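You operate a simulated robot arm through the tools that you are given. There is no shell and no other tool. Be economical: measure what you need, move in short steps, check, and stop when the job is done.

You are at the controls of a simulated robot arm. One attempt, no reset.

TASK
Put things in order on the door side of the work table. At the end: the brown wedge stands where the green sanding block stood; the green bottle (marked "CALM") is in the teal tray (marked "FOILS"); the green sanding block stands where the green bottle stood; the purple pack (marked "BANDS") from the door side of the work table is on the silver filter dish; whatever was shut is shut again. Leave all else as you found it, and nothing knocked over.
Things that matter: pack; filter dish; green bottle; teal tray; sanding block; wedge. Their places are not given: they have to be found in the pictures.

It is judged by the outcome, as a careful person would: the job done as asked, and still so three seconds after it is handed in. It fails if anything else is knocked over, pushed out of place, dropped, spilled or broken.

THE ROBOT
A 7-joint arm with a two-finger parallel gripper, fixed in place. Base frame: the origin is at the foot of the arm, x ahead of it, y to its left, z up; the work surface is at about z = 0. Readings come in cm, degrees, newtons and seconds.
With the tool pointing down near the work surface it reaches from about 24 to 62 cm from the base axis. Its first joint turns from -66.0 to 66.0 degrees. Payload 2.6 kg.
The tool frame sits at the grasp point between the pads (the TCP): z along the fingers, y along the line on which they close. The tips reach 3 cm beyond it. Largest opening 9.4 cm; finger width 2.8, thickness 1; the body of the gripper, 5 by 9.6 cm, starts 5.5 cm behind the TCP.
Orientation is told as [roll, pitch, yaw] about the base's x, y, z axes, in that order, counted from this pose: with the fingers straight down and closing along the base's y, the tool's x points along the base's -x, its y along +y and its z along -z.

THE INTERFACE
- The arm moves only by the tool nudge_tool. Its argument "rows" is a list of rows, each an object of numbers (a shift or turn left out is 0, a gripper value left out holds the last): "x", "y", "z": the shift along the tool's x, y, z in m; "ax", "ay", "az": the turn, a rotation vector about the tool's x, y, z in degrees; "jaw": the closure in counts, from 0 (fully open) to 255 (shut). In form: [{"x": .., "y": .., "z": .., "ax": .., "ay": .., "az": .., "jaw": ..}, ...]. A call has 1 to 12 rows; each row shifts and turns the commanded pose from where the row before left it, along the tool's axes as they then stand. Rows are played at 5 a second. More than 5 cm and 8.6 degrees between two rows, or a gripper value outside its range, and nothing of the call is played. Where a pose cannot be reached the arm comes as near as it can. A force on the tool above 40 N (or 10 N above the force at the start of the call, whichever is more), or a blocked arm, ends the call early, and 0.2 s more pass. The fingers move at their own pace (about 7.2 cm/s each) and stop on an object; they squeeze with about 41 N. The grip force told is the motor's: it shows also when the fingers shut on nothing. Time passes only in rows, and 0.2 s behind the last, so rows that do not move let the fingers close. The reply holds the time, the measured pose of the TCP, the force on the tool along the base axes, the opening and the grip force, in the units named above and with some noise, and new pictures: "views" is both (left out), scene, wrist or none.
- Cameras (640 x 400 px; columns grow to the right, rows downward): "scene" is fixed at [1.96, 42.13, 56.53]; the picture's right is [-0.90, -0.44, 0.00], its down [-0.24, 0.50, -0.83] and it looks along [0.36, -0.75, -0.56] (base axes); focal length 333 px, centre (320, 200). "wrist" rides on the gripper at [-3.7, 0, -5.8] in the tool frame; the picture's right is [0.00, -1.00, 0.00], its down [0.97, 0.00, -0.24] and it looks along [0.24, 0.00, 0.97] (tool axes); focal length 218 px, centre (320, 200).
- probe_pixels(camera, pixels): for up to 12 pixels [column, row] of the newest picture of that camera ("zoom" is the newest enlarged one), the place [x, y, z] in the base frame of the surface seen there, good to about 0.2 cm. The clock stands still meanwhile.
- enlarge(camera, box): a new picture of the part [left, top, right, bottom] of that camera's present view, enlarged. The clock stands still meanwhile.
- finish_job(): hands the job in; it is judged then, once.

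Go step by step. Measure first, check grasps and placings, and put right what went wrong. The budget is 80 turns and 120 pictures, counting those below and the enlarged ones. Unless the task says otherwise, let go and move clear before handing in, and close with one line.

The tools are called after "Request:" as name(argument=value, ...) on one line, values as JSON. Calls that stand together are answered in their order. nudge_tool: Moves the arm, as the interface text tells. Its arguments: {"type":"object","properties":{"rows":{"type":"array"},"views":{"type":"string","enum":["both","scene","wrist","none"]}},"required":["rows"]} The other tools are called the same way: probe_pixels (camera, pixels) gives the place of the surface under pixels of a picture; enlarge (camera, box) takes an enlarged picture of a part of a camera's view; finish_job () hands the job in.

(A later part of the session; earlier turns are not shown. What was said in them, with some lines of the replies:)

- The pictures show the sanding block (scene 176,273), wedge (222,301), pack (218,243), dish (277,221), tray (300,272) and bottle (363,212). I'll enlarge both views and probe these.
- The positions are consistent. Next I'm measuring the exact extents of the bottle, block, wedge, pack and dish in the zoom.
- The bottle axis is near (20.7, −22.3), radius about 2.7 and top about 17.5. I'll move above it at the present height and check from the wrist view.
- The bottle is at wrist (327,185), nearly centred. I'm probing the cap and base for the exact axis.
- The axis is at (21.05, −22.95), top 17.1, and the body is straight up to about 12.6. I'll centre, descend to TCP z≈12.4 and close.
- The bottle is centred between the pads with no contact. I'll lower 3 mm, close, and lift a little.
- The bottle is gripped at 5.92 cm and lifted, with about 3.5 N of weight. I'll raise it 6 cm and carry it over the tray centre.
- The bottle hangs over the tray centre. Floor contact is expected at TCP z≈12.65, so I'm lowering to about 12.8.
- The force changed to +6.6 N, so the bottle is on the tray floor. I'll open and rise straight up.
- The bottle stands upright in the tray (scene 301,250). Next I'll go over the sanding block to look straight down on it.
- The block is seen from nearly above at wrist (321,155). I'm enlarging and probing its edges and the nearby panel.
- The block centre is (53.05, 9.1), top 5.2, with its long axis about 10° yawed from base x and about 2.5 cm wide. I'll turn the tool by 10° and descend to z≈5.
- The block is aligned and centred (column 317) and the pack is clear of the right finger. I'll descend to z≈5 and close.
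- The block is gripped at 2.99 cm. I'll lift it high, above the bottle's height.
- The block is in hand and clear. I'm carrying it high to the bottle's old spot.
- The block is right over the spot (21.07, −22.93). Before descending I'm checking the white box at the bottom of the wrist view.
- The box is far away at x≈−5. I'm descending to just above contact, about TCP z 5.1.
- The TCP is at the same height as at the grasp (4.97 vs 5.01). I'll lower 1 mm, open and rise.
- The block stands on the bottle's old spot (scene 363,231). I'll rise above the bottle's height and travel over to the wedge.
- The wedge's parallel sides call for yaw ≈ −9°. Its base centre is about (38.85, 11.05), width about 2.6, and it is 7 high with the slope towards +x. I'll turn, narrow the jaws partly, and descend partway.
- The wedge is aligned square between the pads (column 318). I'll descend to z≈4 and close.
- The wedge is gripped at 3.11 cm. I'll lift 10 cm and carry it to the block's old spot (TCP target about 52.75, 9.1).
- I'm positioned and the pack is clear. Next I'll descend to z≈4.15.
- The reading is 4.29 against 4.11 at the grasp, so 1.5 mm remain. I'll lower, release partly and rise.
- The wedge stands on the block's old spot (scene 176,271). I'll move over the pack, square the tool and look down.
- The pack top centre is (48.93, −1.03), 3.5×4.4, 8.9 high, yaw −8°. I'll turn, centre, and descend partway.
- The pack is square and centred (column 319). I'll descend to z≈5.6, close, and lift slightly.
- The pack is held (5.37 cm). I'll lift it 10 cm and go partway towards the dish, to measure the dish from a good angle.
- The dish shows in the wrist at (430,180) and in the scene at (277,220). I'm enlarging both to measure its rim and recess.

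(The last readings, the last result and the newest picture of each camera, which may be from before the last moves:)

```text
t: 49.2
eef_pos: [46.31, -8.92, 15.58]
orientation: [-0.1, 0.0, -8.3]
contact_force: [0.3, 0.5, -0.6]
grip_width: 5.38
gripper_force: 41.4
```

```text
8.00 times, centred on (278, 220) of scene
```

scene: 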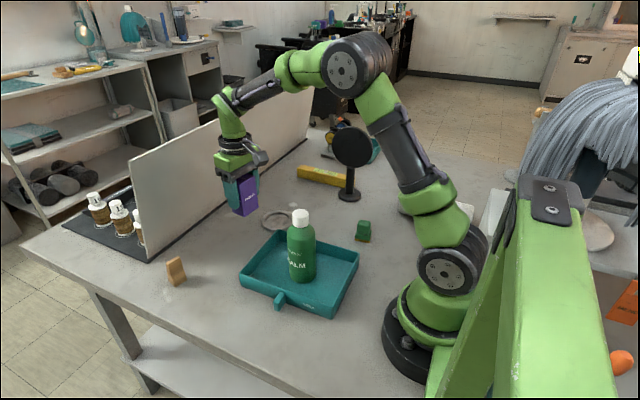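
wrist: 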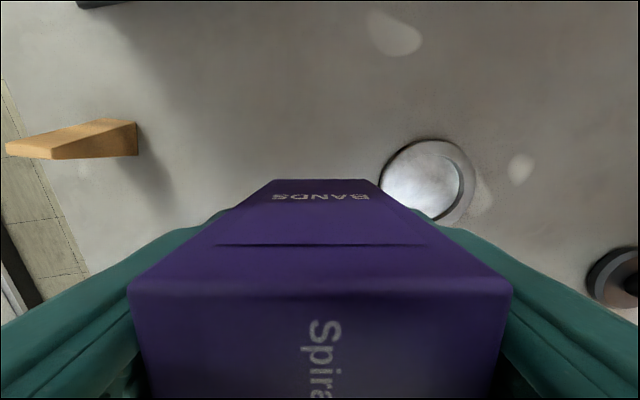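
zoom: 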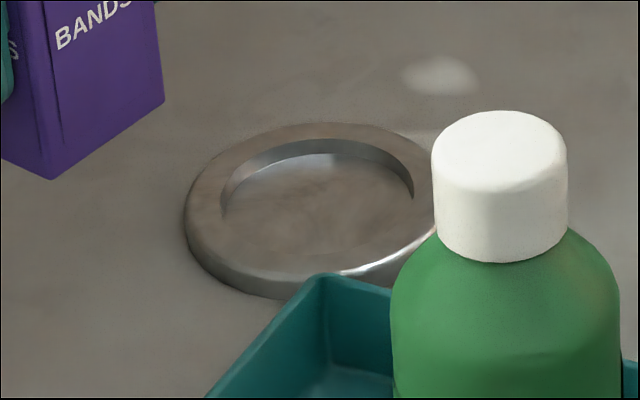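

The dish centre is (44.65, −19.0), outer radius about 4.3, recess radius about 3.25, floor z≈0.25. I'm moving the pack over the centre.

Request:
nudge_tool(rows=[{"x": 0.0005, "y": -0.0204}, {"x": 0.0005, "y": -0.0204}, {"x": 0.0005, "y": -0.0204}, {"x": 0.0004, "y": -0.0204}, {"y": -0.0205}, {"z": 0.03}, {"z": 0.02}, {}, {}])

```text
t: 51.2
eef_pos: [44.56, -19.02, 10.62]
orientation: [0.1, 0.0, -8.2]
contact_force: [0.3, -0.1, -0.8]
grip_width: 5.37
gripper_force: 40.8
```

scene: 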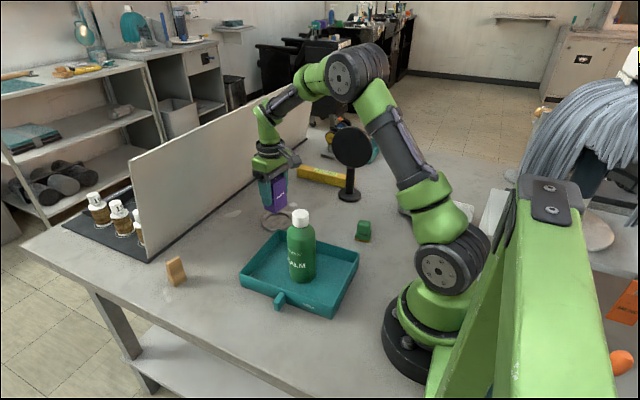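
wrist: 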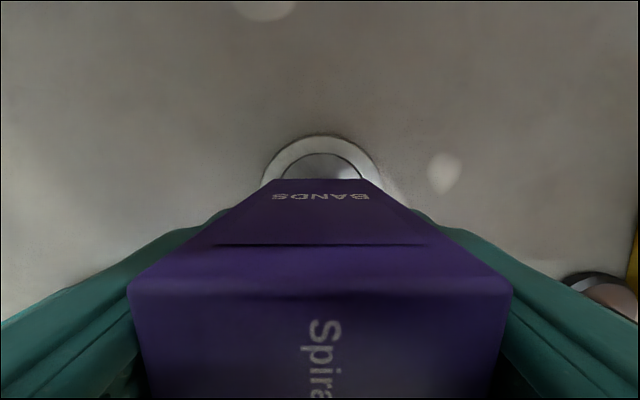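

The dish is symmetric behind the pack (columns 262–380). I'll lower to TCP z≈6.6, just above the rim, and look.

Request:
nudge_tool(rows=[{"z": 0.02}, {"z": 0.015}, {"z": 0.006}, {}, {}])

Request:
enlarge(camera="scene", box=[230, 170, 326, 230])

```text
t: 52.4
eef_pos: [44.76, -18.91, 6.43]
orientation: [-0.1, 0.0, -8.2]
contact_force: [-1.3, 0.6, 4.3]
grip_width: 5.35
gripper_force: 41.3
```

scene: 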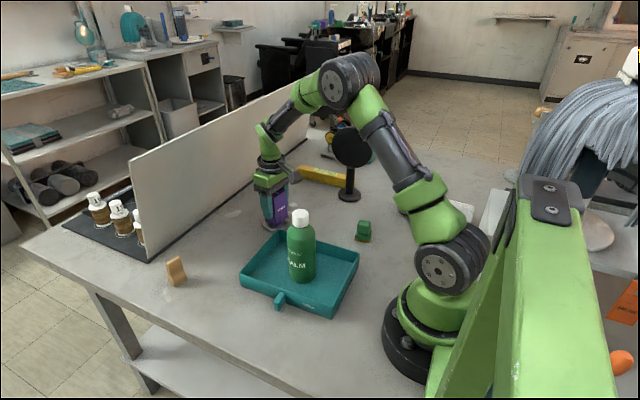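
wrist: 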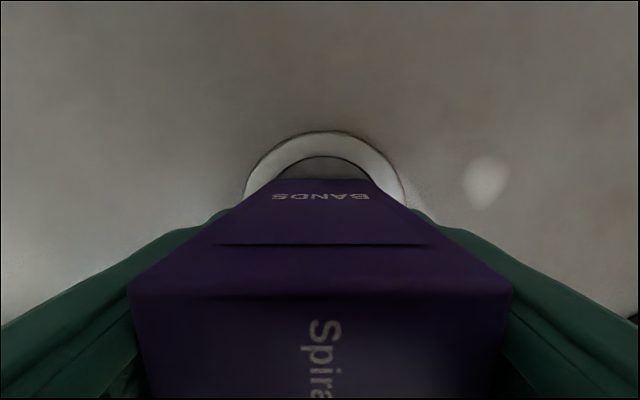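

```text
6.67 times, centred on (278, 200) of scene
```

zoom: 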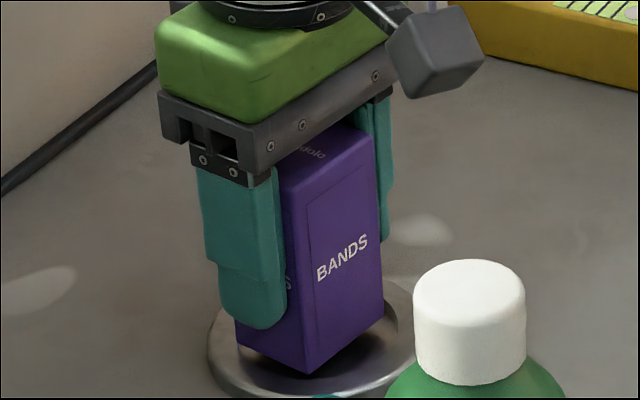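

The force of 4.3 N at z 6.43 suggests a corner touching the rim. I'm probing the pack's bottom corners against the rim.

Request:
probe_pixels(camera="zoom", pixels=[[306, 368], [240, 346], [380, 312], [310, 378], [230, 355], [390, 335], [412, 330], [350, 380], [215, 360], [225, 385], [270, 366], [345, 342]])

Request:
probe_pixels(camera="wrist", pixels=[[280, 183], [366, 183], [325, 182], [323, 170], [323, 158], [323, 145], [323, 133], [275, 180], [372, 180], [250, 190], [400, 190]])

```text
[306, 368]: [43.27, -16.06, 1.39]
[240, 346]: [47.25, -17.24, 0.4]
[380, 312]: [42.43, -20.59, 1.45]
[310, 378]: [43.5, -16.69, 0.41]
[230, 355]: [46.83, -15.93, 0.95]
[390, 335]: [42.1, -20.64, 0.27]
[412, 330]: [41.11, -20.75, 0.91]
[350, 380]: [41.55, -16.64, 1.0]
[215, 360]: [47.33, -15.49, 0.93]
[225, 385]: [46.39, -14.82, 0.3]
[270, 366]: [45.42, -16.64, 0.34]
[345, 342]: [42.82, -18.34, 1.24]
```

```text
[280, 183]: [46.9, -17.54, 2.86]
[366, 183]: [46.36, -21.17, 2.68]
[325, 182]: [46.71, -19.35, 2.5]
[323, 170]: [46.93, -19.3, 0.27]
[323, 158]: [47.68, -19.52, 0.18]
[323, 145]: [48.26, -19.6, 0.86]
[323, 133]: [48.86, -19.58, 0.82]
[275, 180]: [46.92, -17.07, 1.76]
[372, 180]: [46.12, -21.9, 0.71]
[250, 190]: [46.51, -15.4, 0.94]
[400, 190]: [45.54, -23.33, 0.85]
```

Pack and recess are close to the same size, so centring needs to be exact. I'm enlarging the wrist view to compare the gaps on both sides.

Request:
enlarge(camera="wrist", box=[240, 120, 400, 220])

Request:
enlarge(camera="scene", box=[254, 205, 302, 235])

```text
4.00 times, centred on (320, 170) of wrist
```

zoom: 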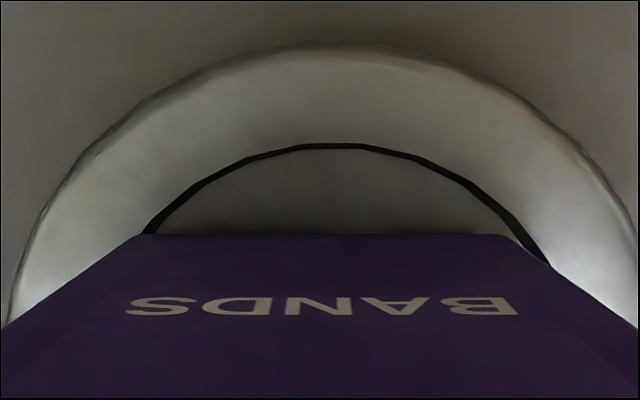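

```text
13.33 times, centred on (278, 220) of scene
```

zoom: 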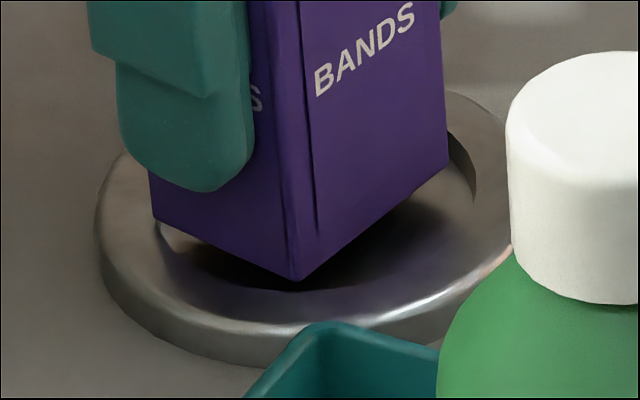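

The far-left corner sits on the rim edge (wrist zoom 143,233), while there is room on the near and right sides. I'll raise slightly, shift 1.5 mm back and 1.2 mm to the right, then lower gently.

Request:
nudge_tool(rows=[{"z": -0.003}, {"x": 0.0015, "y": -0.0012}, {}, {"z": 0.002}, {"z": 0.002}, {"z": 0.002}, {}], views="none")

Request:
enlarge(camera="wrist", box=[240, 120, 400, 220])

Request:
enlarge(camera="scene", box=[254, 205, 302, 235])

```text
t: 54.0
eef_pos: [44.46, -18.98, 6.23]
orientation: [-0.1, 0.0, -8.1]
contact_force: [-0.9, 0.7, -0.6]
grip_width: 5.37
gripper_force: 41.2
```

```text
4.00 times, centred on (320, 170) of wrist
```

zoom: 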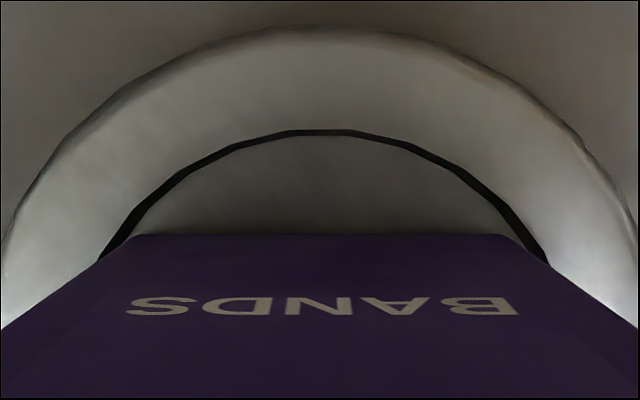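

```text
13.33 times, centred on (278, 220) of scene
```

zoom: 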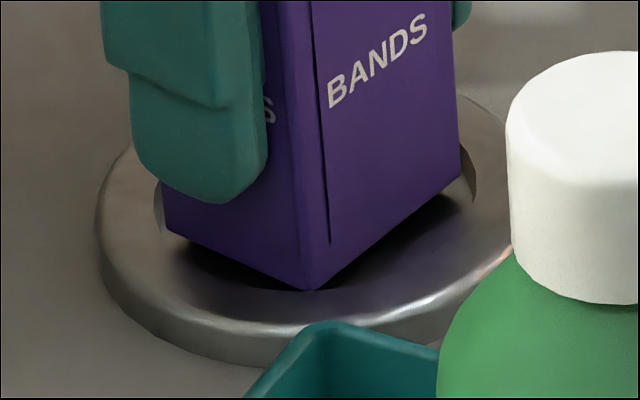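

No contact at 6.23 and the gaps are symmetric, so the pack is entering the recess. I'm lowering gently to the floor, expected at about 5.74.

Request:
nudge_tool(rows=[{"z": 0.001}, {"z": 0.001}, {"z": 0.001}, {"z": 0.001}, {"z": 0.001}, {}], views="none")

Request:
enlarge(camera="scene", box=[254, 205, 302, 235])

```text
t: 55.4
eef_pos: [44.39, -19.14, 5.82]
orientation: [-0.1, -0.2, -8.2]
contact_force: [-6.9, 0.6, 25.1]
grip_width: 5.37
gripper_force: 41.1
```

```text
13.33 times, centred on (278, 220) of scene
```

zoom: 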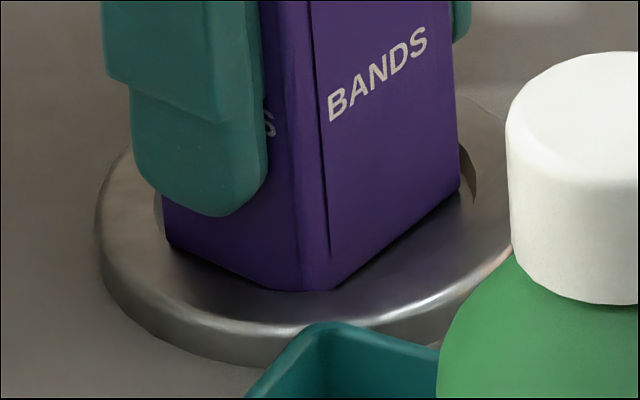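

At z 5.82 with 25 N the pack is inside the recess and on its floor (its near corner is hidden behind the rim at zoom 320,290). I'll ease the load slightly, then open and rise.

Request:
nudge_tool(rows=[{"z": -0.0012}, {}], views="none")

```text
t: 56.0
eef_pos: [44.3, -18.98, 5.9]
orientation: [0.1, -0.2, -8.1]
contact_force: [6.1, -1.3, 13.1]
grip_width: 5.37
gripper_force: 40.8
```

Request:
nudge_tool(rows=[{"z": -0.001}, {}], views="none")

Request:
enlarge(camera="wrist", box=[240, 120, 400, 220])

```text
t: 56.6
eef_pos: [44.35, -19.03, 5.86]
orientation: [0.0, 0.2, -8.2]
contact_force: [2.3, -1.1, 2.1]
grip_width: 5.36
gripper_force: 41.4
```

```text
4.00 times, centred on (320, 170) of wrist
```

zoom: 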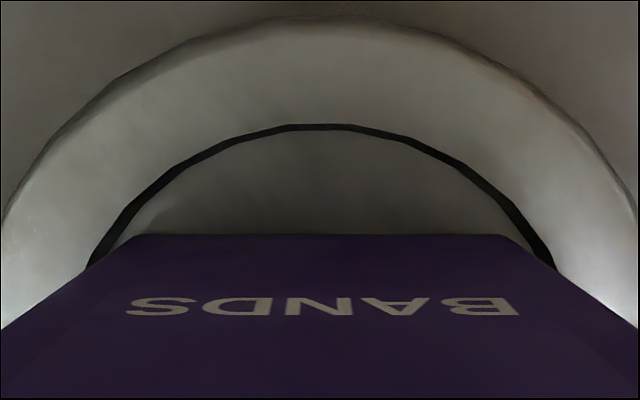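

The load is relieved (2 N) and the pack bottom is about 0.1 cm from the recess floor. I'll open and rise.

Request:
nudge_tool(rows=[{"jaw": 0}, {}, {}, {}, {"z": -0.015}, {"z": -0.03}, {"z": -0.03}, {"z": -0.03}, {"z": -0.03}, {}])

Request:
enlarge(camera="scene", box=[230, 170, 326, 230])

```text
t: 58.8
eef_pos: [44.28, -19.05, 19.72]
orientation: [0.1, 0.1, -8.2]
contact_force: [0.2, 0.6, -0.7]
grip_width: 9.42
gripper_force: 0.1
```

scene: 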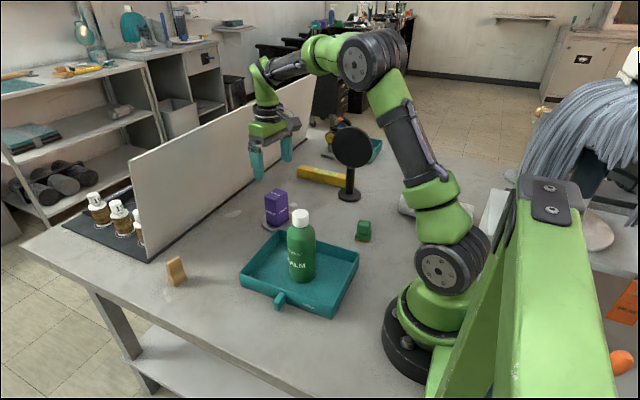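
wrist: 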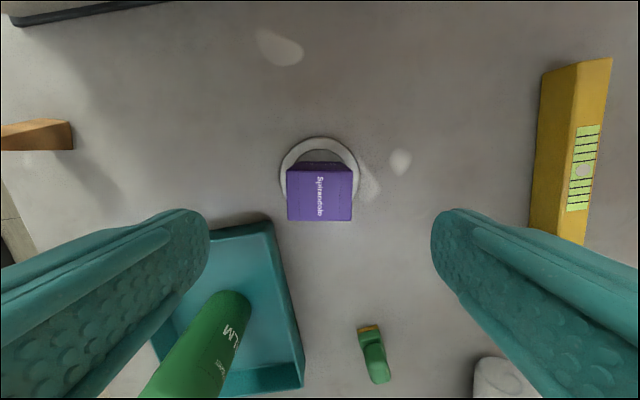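

```text
6.67 times, centred on (278, 200) of scene
```

zoom: 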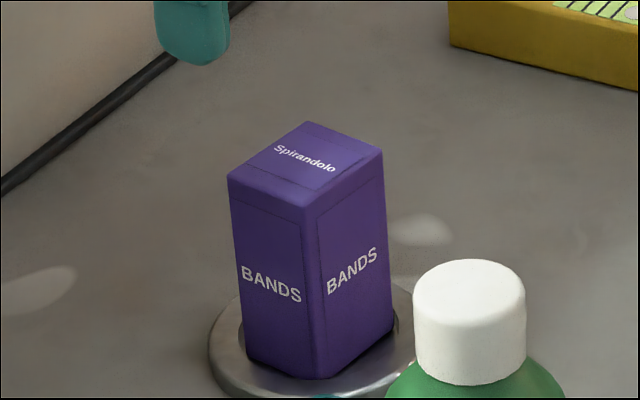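

The pack stands on the dish. I'm checking its top for tilt, the dish for movement, and the bottle, block and wedge positions.

Request:
probe_pixels(camera="zoom", pixels=[[235, 178], [306, 127], [378, 155], [306, 200], [306, 162]])

Request:
probe_pixels(camera="wrist", pixels=[[292, 168], [350, 168], [291, 215], [349, 215], [320, 190], [320, 139], [283, 175], [357, 175], [320, 155]])

Request:
enlarge(camera="scene", box=[140, 170, 400, 332])

```text
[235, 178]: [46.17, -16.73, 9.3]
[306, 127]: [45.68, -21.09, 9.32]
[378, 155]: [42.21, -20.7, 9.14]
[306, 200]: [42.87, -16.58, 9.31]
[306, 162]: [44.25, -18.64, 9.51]
```

```text
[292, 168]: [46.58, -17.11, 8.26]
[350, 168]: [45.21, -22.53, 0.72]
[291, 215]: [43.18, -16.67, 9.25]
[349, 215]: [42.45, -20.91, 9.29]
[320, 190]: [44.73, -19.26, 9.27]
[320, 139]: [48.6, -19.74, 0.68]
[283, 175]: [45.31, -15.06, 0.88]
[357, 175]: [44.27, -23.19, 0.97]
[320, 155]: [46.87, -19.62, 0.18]
```

```text
2.46 times, centred on (270, 251) of scene
```

zoom: 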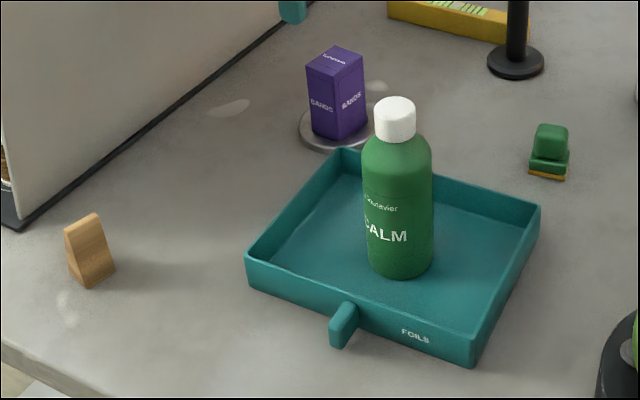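

The pack is level (top z≈9.3 at all corners) in the dish recess. The bottle stands in the tray, the block and wedge stand upright on their spots, and the tray is unmoved. The gripper is clear, so I'm handing in.

Request:
finish_job()

```text
The job is handed in.
```

The job is done and handed in: the wedge stands where the sanding block stood, the block where the green bottle stood, the bottle in the teal tray, and the purple pack on the filter dish, with nothing knocked over; I opened nothing, so there was nothing to shut again.
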